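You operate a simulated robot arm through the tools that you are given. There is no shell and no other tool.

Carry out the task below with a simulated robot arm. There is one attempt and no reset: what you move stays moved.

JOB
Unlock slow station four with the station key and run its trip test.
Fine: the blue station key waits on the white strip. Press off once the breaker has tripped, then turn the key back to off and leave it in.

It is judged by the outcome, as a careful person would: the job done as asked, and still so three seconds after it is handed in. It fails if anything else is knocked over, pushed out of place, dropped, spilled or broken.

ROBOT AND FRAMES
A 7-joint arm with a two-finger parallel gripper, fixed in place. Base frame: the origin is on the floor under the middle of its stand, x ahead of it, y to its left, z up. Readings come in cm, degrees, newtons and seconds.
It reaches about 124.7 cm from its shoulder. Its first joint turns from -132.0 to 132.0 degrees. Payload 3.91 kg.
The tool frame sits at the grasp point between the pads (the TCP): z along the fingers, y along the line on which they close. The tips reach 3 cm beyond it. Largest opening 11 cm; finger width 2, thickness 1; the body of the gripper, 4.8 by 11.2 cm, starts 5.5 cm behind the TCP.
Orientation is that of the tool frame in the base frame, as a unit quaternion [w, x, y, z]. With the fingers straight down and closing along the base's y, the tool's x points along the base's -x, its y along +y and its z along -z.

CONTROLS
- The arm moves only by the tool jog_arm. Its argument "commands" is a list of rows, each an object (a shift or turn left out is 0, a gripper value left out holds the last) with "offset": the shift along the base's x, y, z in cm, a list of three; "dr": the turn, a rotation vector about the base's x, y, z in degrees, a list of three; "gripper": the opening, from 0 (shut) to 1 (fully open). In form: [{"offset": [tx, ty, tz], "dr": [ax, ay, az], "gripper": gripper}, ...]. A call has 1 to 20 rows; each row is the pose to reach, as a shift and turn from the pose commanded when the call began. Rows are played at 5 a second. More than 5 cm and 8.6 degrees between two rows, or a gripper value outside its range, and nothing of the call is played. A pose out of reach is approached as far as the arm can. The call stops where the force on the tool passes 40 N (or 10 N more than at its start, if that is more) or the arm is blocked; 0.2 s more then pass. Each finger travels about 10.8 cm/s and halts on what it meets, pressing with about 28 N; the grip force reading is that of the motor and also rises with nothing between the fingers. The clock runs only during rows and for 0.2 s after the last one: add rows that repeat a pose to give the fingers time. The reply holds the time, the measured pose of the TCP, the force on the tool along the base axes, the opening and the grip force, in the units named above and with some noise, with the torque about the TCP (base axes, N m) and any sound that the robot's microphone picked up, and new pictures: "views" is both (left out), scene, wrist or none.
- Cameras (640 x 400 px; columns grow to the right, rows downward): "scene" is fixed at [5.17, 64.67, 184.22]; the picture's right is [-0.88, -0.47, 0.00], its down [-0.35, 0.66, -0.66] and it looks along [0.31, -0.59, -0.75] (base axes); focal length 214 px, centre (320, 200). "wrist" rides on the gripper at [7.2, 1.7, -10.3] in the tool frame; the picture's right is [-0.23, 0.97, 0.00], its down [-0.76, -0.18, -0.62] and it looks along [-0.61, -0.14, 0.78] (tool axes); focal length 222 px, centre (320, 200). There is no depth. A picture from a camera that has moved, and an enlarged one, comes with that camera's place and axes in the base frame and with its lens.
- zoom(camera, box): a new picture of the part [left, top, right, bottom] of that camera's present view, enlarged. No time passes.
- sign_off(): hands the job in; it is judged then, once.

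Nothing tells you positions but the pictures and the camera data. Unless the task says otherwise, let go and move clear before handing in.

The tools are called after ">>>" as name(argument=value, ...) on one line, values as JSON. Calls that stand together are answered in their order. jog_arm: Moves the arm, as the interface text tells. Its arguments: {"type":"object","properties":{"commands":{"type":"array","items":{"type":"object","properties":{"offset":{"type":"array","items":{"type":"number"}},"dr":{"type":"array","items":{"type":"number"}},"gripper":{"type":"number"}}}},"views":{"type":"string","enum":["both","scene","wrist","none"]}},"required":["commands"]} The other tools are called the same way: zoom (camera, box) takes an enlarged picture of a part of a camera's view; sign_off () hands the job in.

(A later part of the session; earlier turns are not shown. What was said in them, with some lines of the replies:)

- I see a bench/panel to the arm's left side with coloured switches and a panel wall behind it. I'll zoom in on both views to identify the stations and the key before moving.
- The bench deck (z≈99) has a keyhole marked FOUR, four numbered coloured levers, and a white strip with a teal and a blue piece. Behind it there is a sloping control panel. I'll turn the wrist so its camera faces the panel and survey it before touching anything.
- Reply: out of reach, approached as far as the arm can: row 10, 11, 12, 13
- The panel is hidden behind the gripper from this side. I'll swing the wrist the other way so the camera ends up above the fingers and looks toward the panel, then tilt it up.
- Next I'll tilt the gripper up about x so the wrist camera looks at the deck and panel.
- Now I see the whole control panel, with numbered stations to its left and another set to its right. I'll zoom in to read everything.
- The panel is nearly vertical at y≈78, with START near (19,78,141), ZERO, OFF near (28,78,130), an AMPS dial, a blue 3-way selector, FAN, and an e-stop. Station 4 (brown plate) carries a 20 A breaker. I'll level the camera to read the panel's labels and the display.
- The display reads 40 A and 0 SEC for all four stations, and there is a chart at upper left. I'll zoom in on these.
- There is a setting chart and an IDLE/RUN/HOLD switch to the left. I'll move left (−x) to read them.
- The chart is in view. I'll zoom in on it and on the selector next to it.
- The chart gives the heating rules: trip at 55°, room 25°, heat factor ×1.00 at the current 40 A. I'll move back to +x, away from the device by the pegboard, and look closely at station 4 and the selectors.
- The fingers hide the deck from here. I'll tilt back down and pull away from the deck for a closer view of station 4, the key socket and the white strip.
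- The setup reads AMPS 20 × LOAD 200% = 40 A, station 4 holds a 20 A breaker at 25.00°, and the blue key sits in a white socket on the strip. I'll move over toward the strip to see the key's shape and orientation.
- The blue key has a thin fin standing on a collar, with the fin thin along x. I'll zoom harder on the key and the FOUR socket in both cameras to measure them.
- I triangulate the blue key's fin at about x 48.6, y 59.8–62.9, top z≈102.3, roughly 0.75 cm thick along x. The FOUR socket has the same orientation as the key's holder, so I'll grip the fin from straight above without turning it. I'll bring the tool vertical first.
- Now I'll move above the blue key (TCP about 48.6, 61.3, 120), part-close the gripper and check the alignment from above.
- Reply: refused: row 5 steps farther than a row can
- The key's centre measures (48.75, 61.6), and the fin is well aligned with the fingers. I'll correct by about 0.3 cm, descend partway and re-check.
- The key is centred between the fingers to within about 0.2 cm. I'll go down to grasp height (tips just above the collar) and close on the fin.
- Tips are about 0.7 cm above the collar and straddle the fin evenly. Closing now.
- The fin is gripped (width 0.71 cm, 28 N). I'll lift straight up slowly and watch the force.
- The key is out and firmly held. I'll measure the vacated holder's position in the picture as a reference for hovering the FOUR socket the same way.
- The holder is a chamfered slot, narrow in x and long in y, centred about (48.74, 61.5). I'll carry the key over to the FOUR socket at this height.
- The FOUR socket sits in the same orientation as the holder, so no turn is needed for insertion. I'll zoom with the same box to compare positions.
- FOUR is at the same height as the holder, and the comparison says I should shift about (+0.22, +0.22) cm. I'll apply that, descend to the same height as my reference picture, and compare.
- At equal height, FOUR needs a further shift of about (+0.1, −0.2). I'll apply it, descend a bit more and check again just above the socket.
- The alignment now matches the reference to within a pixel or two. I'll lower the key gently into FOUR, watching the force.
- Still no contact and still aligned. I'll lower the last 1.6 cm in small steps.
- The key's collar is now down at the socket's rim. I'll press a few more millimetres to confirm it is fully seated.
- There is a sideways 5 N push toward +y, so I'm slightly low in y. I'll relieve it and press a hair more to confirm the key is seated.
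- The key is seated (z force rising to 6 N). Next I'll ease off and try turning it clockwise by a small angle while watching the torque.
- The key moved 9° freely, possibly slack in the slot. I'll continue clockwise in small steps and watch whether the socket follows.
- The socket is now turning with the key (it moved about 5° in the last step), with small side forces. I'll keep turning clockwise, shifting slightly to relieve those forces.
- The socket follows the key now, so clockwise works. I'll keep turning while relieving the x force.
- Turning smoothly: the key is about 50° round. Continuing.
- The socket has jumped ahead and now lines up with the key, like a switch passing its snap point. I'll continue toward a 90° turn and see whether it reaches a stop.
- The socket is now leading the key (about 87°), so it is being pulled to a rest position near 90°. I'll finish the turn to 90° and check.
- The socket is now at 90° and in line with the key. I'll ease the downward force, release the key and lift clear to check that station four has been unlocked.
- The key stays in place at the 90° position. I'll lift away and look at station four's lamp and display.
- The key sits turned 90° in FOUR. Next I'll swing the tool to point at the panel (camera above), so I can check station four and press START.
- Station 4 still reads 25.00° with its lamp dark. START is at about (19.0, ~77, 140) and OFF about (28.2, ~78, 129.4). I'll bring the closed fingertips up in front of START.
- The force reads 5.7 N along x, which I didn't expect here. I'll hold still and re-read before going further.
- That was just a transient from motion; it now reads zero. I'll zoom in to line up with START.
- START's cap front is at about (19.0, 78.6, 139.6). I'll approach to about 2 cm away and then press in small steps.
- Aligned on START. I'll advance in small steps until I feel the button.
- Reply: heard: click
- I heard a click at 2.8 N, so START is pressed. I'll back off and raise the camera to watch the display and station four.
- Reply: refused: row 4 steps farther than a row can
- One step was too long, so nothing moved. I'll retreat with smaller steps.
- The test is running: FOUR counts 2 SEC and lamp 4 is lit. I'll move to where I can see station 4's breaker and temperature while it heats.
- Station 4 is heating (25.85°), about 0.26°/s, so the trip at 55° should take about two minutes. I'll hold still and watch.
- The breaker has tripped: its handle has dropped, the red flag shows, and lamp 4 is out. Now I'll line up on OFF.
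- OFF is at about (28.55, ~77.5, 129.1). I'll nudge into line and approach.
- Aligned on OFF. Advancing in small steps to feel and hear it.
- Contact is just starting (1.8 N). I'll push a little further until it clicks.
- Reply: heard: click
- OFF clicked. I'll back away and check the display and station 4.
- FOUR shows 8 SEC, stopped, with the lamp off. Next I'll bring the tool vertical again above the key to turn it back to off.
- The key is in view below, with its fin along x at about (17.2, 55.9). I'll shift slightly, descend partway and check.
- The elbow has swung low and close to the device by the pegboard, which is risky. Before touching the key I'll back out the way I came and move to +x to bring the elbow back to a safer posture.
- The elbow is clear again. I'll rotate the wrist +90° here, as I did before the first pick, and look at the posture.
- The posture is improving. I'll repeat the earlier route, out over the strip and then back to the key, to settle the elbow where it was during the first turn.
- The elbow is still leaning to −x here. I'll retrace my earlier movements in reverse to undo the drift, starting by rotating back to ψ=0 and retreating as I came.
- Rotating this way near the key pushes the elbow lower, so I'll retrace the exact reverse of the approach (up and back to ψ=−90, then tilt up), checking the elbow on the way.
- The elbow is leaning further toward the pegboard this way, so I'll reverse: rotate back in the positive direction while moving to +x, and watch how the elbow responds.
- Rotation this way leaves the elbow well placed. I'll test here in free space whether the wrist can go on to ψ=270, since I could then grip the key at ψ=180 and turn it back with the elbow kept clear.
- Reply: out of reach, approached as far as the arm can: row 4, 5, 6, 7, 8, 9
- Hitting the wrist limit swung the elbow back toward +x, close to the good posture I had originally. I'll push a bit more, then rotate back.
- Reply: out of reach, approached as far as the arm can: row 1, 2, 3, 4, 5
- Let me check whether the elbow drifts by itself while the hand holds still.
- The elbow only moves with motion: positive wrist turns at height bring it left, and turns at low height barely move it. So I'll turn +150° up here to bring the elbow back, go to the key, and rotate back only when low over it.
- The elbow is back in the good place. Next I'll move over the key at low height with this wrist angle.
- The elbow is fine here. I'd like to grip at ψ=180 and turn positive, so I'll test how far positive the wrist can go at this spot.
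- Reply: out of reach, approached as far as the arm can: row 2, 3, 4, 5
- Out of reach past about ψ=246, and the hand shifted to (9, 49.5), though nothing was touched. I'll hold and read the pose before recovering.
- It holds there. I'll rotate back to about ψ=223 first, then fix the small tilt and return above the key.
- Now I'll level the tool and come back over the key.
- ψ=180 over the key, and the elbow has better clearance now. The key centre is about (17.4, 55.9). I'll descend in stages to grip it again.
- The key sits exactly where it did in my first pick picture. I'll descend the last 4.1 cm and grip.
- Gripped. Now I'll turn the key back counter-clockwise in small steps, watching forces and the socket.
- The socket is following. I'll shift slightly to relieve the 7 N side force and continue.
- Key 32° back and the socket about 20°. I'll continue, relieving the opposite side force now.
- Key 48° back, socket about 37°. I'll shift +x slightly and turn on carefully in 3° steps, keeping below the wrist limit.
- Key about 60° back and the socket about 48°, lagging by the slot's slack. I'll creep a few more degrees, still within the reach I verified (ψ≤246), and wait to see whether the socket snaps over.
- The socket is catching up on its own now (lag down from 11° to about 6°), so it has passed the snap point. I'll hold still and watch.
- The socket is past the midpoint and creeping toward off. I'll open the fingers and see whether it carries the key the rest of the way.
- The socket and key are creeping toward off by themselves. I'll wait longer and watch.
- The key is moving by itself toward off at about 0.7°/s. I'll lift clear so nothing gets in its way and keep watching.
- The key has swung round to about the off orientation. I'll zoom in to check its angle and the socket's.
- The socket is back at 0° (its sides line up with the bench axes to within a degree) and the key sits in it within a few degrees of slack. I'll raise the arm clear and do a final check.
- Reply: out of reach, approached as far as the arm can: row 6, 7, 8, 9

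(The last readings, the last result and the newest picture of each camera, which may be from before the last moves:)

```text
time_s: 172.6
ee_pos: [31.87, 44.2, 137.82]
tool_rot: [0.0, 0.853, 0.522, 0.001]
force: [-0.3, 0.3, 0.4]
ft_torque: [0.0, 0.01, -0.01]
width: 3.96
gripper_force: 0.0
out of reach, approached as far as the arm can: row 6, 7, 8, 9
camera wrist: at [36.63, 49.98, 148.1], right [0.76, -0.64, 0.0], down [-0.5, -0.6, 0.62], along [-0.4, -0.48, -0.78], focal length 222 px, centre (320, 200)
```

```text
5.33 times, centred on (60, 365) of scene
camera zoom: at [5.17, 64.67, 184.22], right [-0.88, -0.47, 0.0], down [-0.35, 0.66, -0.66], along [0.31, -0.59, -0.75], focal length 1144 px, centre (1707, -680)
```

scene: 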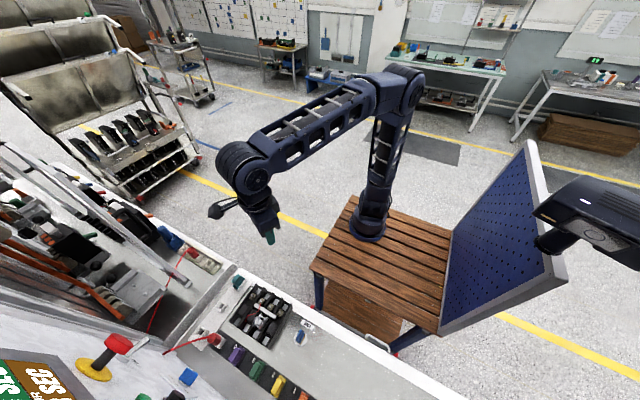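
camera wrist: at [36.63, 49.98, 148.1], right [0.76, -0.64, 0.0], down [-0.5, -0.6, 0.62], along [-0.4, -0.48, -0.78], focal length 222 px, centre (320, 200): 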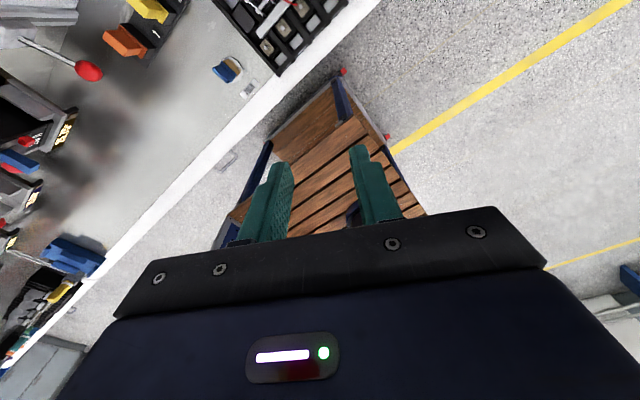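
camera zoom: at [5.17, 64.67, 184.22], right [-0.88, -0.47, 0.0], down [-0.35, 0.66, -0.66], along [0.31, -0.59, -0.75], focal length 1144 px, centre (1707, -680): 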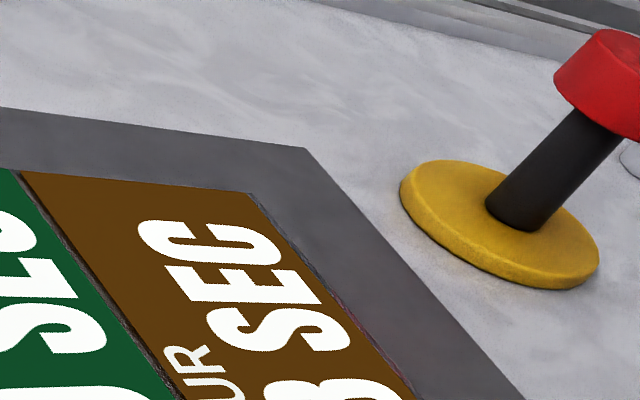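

The socket matches its original off orientation with the blue key left in, the timer holds at 8 SEC, and nothing else on the bench has moved. The arm is clear, so I'm handing in.

>>> sign_off()

```text
The job is handed in.
```

The job is done and handed in. The blue key unlocked station four and the trip test ran.

- **Trip:** the 20 A breaker tripped, with FOUR stopped at 8 SEC and 40 A set on the panel. The station read 26.65°, well below the 55° trip figure on the chart. I judged the trip by the dropped handle, the red flag and lamp 4 going out.
- **Off:** I pressed OFF after the trip and heard it click.
- **Key:** it is back at off and still in the FOUR socket. I turned it about 63° back, close to the arm's wrist limit. Past the halfway point the switch carried the key the rest of the way on its own. The socket is back in its original position; the key sits about 5° off square, within the slot's slack.

While setting up the turn back, the arm once ran past its reach, and the open gripper swung about 10 cm above the bench. It touched nothing. The final pictures show nothing else on the bench moved, and the gripper is empty and clear.
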